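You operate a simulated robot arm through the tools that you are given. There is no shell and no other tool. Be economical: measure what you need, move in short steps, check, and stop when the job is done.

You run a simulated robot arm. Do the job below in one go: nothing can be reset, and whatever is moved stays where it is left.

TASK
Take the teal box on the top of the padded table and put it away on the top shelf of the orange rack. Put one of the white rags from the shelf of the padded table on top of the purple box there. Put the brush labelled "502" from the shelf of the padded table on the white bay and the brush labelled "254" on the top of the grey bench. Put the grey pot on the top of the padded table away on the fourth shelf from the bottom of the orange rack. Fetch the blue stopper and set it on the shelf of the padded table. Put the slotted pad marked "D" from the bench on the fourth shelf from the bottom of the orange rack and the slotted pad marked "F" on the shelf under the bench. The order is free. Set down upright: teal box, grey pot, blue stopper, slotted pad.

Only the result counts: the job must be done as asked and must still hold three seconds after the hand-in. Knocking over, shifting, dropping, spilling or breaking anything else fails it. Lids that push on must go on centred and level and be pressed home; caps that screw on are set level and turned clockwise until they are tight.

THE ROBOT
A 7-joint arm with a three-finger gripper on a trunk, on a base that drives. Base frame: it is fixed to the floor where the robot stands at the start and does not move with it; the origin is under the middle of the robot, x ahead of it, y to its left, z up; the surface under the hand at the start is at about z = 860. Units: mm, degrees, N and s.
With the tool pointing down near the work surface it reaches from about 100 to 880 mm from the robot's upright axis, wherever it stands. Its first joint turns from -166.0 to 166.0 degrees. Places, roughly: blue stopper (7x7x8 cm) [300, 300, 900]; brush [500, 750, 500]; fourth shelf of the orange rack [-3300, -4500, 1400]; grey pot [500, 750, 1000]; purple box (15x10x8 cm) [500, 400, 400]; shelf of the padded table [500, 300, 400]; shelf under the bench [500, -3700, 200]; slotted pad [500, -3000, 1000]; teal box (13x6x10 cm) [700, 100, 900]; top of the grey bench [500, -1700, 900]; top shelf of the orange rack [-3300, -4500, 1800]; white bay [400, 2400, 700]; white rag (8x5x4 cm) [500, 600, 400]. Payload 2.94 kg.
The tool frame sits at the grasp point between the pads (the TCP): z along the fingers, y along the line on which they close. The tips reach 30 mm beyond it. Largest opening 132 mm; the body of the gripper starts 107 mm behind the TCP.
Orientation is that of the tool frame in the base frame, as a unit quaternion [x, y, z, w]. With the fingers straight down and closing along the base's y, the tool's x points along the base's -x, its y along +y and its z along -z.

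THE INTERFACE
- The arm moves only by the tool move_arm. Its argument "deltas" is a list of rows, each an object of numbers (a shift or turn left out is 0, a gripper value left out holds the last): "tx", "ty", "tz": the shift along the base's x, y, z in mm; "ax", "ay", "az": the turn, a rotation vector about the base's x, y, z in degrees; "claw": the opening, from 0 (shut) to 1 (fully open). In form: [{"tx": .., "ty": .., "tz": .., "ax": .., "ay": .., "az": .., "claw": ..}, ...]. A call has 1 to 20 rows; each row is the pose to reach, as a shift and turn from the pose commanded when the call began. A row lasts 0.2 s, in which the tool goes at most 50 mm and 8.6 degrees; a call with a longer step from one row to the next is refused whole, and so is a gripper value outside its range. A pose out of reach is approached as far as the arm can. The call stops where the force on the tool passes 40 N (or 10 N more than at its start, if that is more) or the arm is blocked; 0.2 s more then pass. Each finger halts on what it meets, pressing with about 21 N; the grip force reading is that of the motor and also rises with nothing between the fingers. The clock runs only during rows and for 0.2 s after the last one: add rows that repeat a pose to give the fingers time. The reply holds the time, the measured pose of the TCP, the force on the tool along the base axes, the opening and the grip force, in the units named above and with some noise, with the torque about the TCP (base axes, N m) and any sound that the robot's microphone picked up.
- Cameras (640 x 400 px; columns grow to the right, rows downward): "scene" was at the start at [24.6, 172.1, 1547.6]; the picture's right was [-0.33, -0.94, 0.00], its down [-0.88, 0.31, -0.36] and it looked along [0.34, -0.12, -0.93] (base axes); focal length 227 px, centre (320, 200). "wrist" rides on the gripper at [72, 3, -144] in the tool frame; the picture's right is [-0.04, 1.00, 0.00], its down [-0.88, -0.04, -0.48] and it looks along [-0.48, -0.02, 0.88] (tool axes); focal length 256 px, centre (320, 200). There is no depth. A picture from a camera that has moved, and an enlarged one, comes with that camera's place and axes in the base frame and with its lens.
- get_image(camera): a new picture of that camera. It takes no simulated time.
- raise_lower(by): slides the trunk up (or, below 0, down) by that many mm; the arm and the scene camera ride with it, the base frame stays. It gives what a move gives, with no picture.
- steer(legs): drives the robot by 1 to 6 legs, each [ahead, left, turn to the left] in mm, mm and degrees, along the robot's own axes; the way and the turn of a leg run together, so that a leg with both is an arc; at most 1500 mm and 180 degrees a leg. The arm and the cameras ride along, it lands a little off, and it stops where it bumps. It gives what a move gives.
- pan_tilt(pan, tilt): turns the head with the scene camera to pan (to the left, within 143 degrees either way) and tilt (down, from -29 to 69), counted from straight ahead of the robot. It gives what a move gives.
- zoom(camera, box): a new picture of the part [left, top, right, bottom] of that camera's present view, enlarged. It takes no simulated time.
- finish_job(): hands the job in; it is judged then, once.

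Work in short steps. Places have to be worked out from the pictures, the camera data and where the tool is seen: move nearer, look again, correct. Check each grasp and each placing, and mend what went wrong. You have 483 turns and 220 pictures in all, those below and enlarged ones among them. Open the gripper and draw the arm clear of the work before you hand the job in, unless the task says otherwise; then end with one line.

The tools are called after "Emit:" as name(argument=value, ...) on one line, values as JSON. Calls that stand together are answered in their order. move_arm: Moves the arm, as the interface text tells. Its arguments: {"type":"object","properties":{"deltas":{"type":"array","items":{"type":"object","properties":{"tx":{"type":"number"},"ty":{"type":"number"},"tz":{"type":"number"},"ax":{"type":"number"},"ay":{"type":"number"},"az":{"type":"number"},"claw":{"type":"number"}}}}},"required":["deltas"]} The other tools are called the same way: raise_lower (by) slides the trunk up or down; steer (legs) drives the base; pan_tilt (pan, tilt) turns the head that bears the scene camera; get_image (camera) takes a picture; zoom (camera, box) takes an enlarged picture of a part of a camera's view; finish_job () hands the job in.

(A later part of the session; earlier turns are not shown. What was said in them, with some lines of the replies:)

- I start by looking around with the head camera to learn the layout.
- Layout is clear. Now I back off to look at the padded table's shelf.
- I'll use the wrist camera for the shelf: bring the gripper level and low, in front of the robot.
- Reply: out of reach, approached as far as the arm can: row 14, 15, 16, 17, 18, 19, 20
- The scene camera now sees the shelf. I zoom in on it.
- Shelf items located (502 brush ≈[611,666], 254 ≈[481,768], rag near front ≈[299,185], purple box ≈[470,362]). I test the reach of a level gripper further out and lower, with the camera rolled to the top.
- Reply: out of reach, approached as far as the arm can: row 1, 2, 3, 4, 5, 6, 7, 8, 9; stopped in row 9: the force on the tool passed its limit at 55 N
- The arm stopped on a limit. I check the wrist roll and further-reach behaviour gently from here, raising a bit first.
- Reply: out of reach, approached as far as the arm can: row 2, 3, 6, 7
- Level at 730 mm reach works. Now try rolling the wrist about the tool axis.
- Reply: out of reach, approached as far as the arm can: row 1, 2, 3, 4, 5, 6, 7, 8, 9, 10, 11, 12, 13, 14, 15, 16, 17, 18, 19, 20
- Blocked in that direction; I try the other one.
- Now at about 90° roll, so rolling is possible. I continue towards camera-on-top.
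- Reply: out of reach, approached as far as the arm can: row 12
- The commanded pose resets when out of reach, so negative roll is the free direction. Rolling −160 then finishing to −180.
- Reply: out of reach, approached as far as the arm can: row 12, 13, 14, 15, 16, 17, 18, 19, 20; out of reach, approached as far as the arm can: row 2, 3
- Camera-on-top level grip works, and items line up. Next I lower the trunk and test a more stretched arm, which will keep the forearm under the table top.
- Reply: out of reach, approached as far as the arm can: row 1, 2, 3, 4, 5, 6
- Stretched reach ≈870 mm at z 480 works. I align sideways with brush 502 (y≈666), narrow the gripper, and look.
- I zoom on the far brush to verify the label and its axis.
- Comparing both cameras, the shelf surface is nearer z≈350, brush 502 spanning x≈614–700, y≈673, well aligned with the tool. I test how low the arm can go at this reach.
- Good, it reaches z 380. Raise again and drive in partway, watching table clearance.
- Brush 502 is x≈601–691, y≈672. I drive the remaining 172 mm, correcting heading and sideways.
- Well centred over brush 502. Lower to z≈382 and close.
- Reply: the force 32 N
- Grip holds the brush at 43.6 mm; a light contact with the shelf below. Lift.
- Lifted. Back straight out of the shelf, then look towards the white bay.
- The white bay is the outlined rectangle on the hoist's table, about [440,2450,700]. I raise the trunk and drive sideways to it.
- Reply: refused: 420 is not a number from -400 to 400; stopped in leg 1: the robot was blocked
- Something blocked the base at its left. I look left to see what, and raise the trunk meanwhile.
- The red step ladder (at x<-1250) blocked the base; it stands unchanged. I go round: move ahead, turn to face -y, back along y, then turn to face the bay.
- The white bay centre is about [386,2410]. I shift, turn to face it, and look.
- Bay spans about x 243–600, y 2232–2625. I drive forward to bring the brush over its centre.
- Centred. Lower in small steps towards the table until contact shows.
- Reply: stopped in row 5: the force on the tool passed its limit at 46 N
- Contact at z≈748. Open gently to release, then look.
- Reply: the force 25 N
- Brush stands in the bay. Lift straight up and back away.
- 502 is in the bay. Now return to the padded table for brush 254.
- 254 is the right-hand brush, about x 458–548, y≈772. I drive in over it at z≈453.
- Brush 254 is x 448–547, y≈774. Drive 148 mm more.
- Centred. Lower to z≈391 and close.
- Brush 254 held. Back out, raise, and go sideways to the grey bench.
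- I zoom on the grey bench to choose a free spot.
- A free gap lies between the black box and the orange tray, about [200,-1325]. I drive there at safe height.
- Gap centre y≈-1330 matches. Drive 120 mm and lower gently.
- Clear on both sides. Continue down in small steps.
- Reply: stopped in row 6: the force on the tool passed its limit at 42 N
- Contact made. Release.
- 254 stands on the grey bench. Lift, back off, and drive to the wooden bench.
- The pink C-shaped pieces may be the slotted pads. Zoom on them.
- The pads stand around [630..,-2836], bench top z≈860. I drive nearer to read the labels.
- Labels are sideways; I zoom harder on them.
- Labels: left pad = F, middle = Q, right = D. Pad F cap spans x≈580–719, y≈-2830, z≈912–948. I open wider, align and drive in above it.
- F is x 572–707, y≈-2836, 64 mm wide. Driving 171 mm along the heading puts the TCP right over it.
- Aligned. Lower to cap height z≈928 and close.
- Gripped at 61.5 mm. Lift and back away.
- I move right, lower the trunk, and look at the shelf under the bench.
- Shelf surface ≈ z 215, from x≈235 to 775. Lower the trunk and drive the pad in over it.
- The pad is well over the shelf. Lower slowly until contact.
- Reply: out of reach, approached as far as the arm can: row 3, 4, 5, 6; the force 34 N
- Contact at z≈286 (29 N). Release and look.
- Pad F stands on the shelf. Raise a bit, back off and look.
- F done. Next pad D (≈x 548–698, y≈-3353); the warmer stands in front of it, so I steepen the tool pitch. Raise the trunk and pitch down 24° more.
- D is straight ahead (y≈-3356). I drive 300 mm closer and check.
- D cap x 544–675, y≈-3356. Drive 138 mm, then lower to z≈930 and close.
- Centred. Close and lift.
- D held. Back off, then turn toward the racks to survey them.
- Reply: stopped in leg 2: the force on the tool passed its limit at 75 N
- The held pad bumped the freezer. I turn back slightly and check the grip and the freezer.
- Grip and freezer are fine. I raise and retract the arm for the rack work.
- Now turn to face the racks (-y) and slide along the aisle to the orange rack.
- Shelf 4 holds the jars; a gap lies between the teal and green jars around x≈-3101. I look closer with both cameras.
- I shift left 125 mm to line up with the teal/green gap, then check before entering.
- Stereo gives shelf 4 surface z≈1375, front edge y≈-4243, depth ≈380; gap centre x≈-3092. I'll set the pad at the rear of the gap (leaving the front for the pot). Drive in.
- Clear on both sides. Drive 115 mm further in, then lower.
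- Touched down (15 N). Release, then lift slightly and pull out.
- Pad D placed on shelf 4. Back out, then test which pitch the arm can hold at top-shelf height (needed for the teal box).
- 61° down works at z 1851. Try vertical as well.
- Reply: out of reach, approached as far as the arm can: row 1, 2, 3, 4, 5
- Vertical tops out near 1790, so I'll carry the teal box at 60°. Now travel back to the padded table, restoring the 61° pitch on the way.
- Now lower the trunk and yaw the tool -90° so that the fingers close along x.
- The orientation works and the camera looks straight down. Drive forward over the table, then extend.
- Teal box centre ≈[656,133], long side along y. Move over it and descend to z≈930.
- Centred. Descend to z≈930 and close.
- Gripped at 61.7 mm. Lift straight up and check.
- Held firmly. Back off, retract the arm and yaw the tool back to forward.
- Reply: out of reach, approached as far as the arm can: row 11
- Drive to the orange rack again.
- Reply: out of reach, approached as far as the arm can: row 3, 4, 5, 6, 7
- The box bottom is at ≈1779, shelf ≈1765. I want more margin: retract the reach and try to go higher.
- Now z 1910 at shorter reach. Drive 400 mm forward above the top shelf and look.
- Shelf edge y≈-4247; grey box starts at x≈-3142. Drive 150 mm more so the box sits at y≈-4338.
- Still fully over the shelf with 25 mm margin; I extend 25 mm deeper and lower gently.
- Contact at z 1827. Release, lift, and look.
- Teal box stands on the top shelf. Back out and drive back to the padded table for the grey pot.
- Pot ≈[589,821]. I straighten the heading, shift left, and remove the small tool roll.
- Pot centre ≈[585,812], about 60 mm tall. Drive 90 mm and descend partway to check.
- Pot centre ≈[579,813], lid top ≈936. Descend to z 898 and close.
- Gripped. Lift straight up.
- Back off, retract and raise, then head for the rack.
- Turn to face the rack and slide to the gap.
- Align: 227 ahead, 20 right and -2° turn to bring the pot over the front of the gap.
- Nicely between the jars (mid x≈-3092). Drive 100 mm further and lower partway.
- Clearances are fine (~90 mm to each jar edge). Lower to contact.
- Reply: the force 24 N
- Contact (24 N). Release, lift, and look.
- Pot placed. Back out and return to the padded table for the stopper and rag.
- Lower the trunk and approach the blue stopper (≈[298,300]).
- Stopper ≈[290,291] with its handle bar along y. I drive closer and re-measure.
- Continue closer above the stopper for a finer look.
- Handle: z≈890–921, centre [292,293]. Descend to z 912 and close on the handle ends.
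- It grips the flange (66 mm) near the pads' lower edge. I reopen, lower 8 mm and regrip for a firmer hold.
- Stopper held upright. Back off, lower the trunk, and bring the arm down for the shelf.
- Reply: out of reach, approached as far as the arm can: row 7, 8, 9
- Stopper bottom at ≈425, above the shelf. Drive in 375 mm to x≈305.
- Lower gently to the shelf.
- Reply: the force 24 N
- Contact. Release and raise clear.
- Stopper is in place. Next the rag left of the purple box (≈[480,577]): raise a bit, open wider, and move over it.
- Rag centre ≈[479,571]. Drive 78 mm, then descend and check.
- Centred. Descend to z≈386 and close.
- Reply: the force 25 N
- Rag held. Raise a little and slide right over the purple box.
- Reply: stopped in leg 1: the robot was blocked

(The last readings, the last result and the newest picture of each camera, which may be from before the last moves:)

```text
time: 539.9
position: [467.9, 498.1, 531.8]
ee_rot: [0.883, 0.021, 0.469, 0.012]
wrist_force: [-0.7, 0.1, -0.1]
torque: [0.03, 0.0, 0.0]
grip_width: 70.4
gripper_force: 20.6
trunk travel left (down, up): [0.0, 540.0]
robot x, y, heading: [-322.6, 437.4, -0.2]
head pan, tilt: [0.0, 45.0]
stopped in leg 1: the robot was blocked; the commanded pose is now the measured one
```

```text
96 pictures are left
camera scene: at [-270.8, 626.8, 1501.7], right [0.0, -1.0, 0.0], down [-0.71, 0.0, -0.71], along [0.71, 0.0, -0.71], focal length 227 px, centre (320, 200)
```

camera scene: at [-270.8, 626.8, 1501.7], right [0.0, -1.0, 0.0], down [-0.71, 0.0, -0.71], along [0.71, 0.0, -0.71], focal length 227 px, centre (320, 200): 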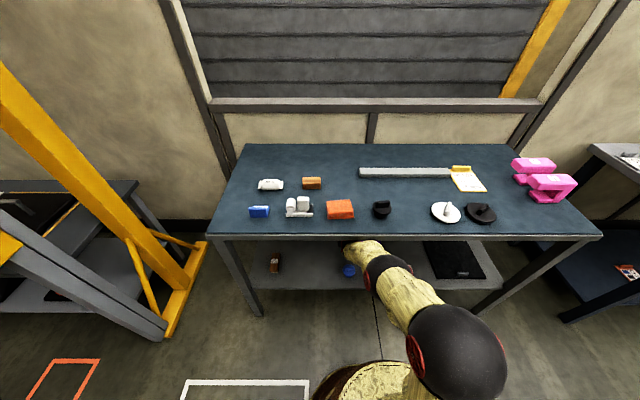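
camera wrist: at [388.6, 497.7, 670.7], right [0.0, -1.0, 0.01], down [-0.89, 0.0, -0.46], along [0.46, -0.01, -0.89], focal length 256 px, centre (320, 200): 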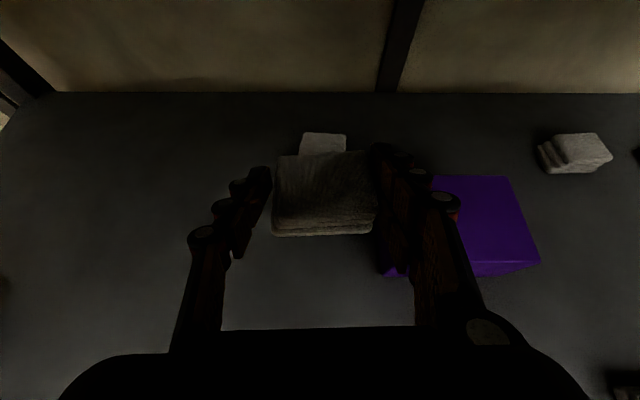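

The forearm probably touches the table apron after raising. I lower 30 mm again and retry the slide.

Emit:
move_arm(deltas=[{"tz": -15}, {"tz": -32}])

Emit:
zoom(camera="scene", box=[200, 180, 520, 340])

```text
time: 540.5
position: [467.3, 497.1, 500.5]
ee_rot: [0.882, 0.019, 0.47, 0.014]
wrist_force: [0.4, 0.7, -0.1]
torque: [0.04, 0.09, -0.01]
grip_width: 70.3
gripper_force: 20.8
trunk travel left (down, up): [0.0, 540.0]
robot x, y, heading: [-322.5, 435.4, -0.0]
head pan, tilt: [0.0, 45.0]
```

```text
2.00 times, centred on (360, 260) of scene
camera zoom: at [-271.0, 626.9, 1501.5], right [0.0, -1.0, 0.0], down [-0.71, 0.0, -0.71], along [0.71, 0.0, -0.71], focal length 454 px, centre (240, 80)
```

zoom: 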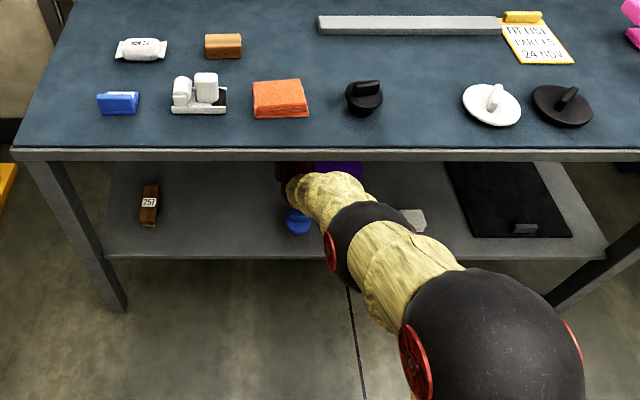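

Nothing disturbed. Retry sliding right in a smaller step.

Emit:
steer(legs=[[0, -65, 0]])

```text
time: 541.4
position: [467.7, 431.0, 501.5]
ee_rot: [0.883, 0.019, 0.468, 0.014]
wrist_force: [0.1, 0.4, -1.0]
torque: [0.01, 0.02, -0.02]
grip_width: 70.2
gripper_force: 20.9
trunk travel left (down, up): [0.0, 540.0]
robot x, y, heading: [-324.1, 370.3, 0.1]
head pan, tilt: [0.0, 45.0]
```

Works. Continue 63 mm and look.

Emit:
steer(legs=[[0, -63, 0]])

Emit:
get_image(camera="wrist")

Emit:
get_image(camera="scene")

```text
time: 542.4
position: [468.5, 371.6, 500.7]
ee_rot: [0.883, 0.02, 0.469, 0.014]
wrist_force: [-0.4, -0.2, -0.1]
torque: [0.02, 0.0, -0.01]
grip_width: 69.9
gripper_force: 20.7
trunk travel left (down, up): [0.0, 540.0]
robot x, y, heading: [-322.8, 307.0, 0.3]
head pan, tilt: [0.0, 45.0]
```

```text
94 pictures are left
camera wrist: at [388.2, 372.1, 639.9], right [0.0, -1.0, 0.01], down [-0.89, 0.0, -0.46], along [0.46, -0.01, -0.89], focal length 256 px, centre (320, 200)
```

wrist: 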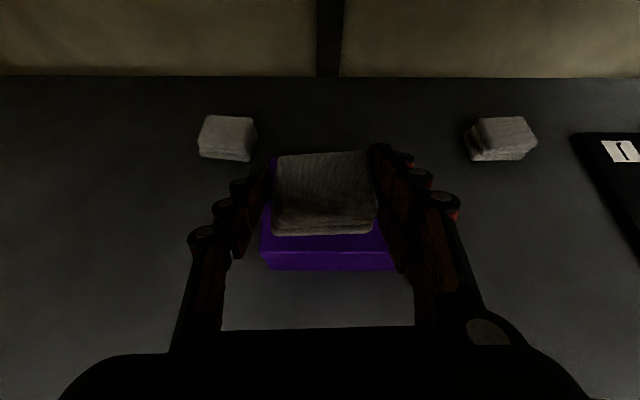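

```text
93 pictures are left
camera scene: at [-270.9, 500.0, 1501.4], right [0.0, -1.0, 0.0], down [-0.71, 0.0, -0.71], along [0.71, 0.0, -0.71], focal length 227 px, centre (320, 200)
```

scene: 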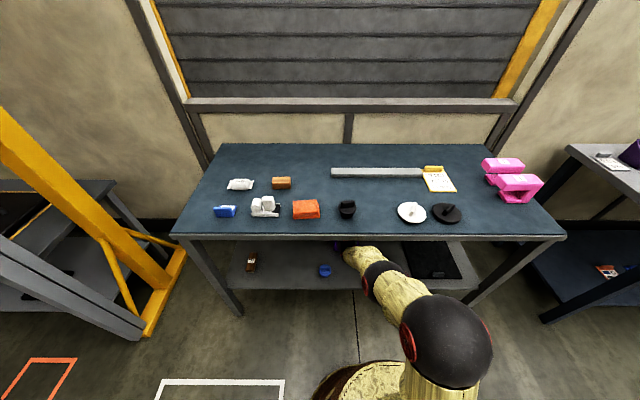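

Combining views: purple box spans x≈452–554, y≈285–424, top z≈416. I lower 22 mm and shift 33 forward, 17 right to centre the rag.

Emit:
move_arm(deltas=[{"tz": -12}, {"tz": -22}])

Emit:
steer(legs=[[0, -17, 0], [33, 0, 0]])

Emit:
get_image(camera="wrist")

```text
time: 543.0
position: [467.5, 371.2, 478.5]
ee_rot: [0.883, 0.02, 0.469, 0.014]
wrist_force: [-0.2, -0.1, 0.7]
torque: [-0.01, 0.01, -0.01]
grip_width: 70.0
gripper_force: 21.1
trunk travel left (down, up): [0.0, 540.0]
robot x, y, heading: [-323.7, 310.5, 0.4]
head pan, tilt: [0.0, 45.0]
```

```text
time: 544.2
position: [500.5, 353.0, 478.3]
ee_rot: [0.883, 0.019, 0.469, 0.015]
wrist_force: [-0.5, -0.9, -0.3]
torque: [0.02, 0.01, 0.01]
grip_width: 69.8
gripper_force: 20.6
trunk travel left (down, up): [0.0, 540.0]
robot x, y, heading: [-293.8, 291.5, 0.2]
head pan, tilt: [0.0, 45.0]
```

```text
92 pictures are left
camera wrist: at [420.8, 354.2, 618.2], right [0.0, -1.0, 0.01], down [-0.89, 0.0, -0.46], along [0.46, -0.01, -0.89], focal length 256 px, centre (320, 200)
```

wrist: 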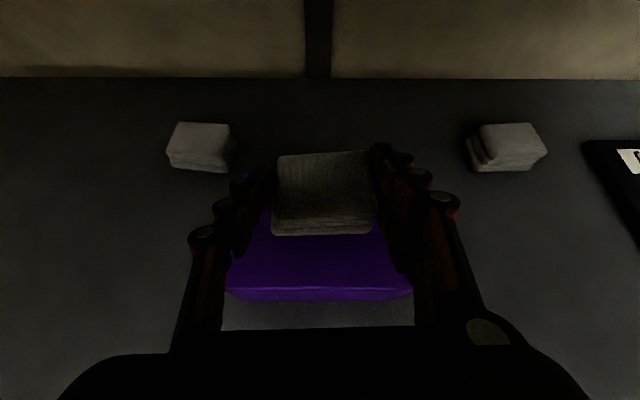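

Rag is centred over the box. Lower in small steps and watch the force.

Emit:
move_arm(deltas=[{"tz": -4}, {"tz": -8}, {"tz": -12}, {"tz": -15}])

Emit:
move_arm(deltas=[{"tz": -2}, {"tz": -4}, {"tz": -6}])

```text
time: 545.2
position: [500.9, 354.1, 463.3]
ee_rot: [0.883, 0.019, 0.469, 0.015]
wrist_force: [0.0, -0.6, -0.3]
torque: [0.04, 0.02, 0.0]
grip_width: 69.2
gripper_force: 21.2
trunk travel left (down, up): [0.0, 540.0]
robot x, y, heading: [-291.0, 293.4, 0.1]
head pan, tilt: [0.0, 45.0]
```

```text
time: 546.0
position: [502.9, 353.8, 462.5]
ee_rot: [0.88, 0.019, 0.473, 0.014]
wrist_force: [-7.5, 0.3, 22.6]
torque: [0.29, -0.13, 0.03]
grip_width: 69.7
gripper_force: 20.9
trunk travel left (down, up): [0.0, 540.0]
robot x, y, heading: [-289.9, 289.7, 0.3]
head pan, tilt: [0.0, 45.0]
```

Contact at z≈462 (box top ≈435). Ease up slightly and release.

Emit:
move_arm(deltas=[{"tz": 4}, {"tz": 4}])

Emit:
move_arm(deltas=[{"claw": 0.55}, {"claw": 0.62}, {"claw": 0.65}, {"claw": 0.65}])

Emit:
get_image(camera="wrist")

```text
time: 546.6
position: [500.6, 353.0, 461.5]
ee_rot: [0.882, 0.019, 0.471, 0.014]
wrist_force: [2.0, 1.1, 11.9]
torque: [0.3, -0.38, 0.0]
grip_width: 69.7
gripper_force: 21.2
trunk travel left (down, up): [0.0, 540.0]
robot x, y, heading: [-289.4, 295.8, 0.2]
head pan, tilt: [0.0, 45.0]
```

```text
time: 547.6
position: [499.3, 353.7, 458.9]
ee_rot: [0.883, 0.02, 0.468, 0.014]
wrist_force: [0.1, 0.9, 2.2]
torque: [-0.09, -0.02, 0.04]
grip_width: 86.8
gripper_force: 0.1
trunk travel left (down, up): [0.0, 540.0]
robot x, y, heading: [-288.2, 289.1, 0.4]
head pan, tilt: [0.0, 45.0]
```

```text
91 pictures are left
camera wrist: at [419.5, 354.2, 599.0], right [0.0, -1.0, 0.01], down [-0.89, 0.0, -0.46], along [0.46, -0.01, -0.89], focal length 256 px, centre (320, 200)
```

wrist: 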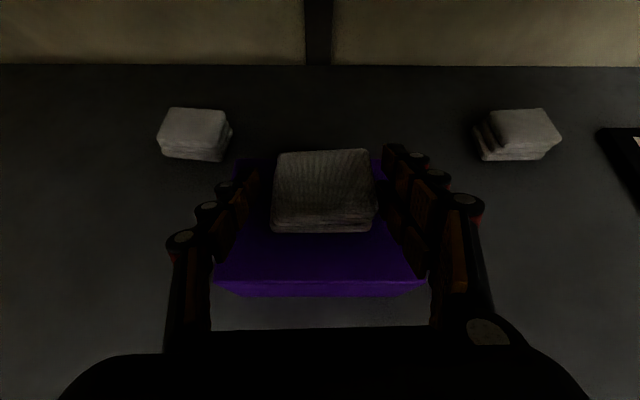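

Rag rests on the purple box. Raise slightly and back straight out.

Emit:
move_arm(deltas=[{"tz": 10}, {"tz": 22}])

Emit:
steer(legs=[[-120, 0, 0], [-480, 0, 0]])

Emit:
get_image(camera="wrist")

Emit:
get_image(camera="scene")

```text
time: 548.2
position: [500.5, 352.3, 481.3]
ee_rot: [0.884, 0.02, 0.468, 0.014]
wrist_force: [0.6, 0.6, 0.1]
torque: [0.04, -0.01, -0.01]
grip_width: 86.0
gripper_force: 0.0
trunk travel left (down, up): [0.0, 540.0]
robot x, y, heading: [-292.5, 291.8, 0.2]
head pan, tilt: [0.0, 45.0]
```

```text
time: 551.9
position: [-85.3, 347.8, 483.9]
ee_rot: [0.883, 0.018, 0.469, 0.015]
wrist_force: [0.0, 0.2, 0.2]
torque: [-0.07, 0.02, -0.02]
grip_width: 85.7
gripper_force: 0.0
trunk travel left (down, up): [0.0, 540.0]
robot x, y, heading: [-876.9, 292.2, 0.2]
head pan, tilt: [0.0, 45.0]
```

```text
90 pictures are left
camera wrist: at [-164.1, 349.7, 623.1], right [-0.01, -1.0, 0.01], down [-0.89, 0.0, -0.46], along [0.46, -0.01, -0.89], focal length 256 px, centre (320, 200)
```

wrist: 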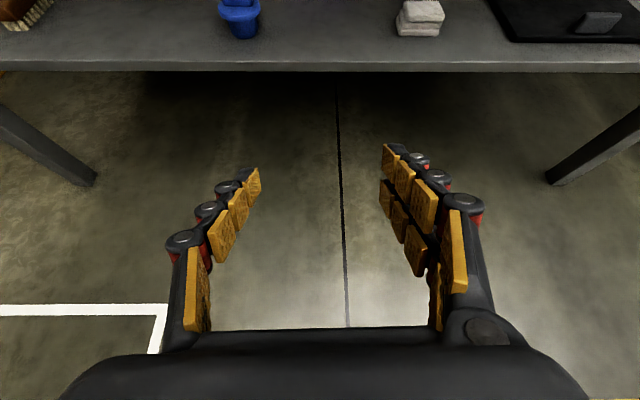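

```text
89 pictures are left
camera scene: at [-823.1, 480.7, 1501.5], right [0.0, -1.0, 0.0], down [-0.71, 0.0, -0.71], along [0.71, 0.0, -0.71], focal length 227 px, centre (320, 200)
```

scene: 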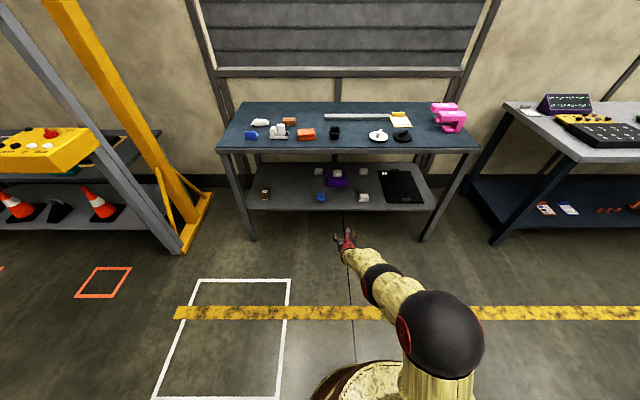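

I zoom on the shelf for a final check.

Emit:
zoom(camera="scene", box=[215, 95, 485, 225])

Emit:
zoom(camera="scene", box=[290, 160, 390, 210])

```text
2.37 times, centred on (350, 160) of scene
camera zoom: at [-823.1, 480.7, 1501.5], right [0.0, -1.0, 0.0], down [-0.71, 0.0, -0.71], along [0.71, 0.0, -0.71], focal length 538 px, centre (249, 295)
```

zoom: 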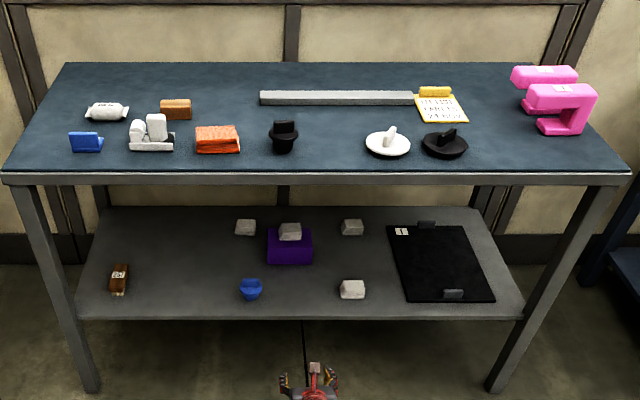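

```text
6.40 times, centred on (340, 185) of scene
camera zoom: at [-823.1, 480.7, 1501.5], right [0.0, -1.0, 0.0], down [-0.71, 0.0, -0.71], along [0.71, 0.0, -0.71], focal length 1451 px, centre (192, 296)
```

zoom: 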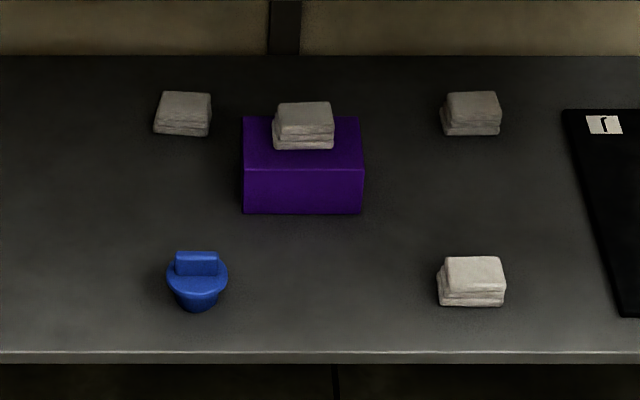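

Everything is in place, the arm is clear and the gripper is open. I hand in.

Emit:
finish_job()

```text
The job is handed in.
```

I finished every placement in the list and handed the job in. The final pictures show the items upright and where you asked. Along the way the base bumped the red step ladder and the held "D" pad bumped the freezer; neither looked displaced afterwards.
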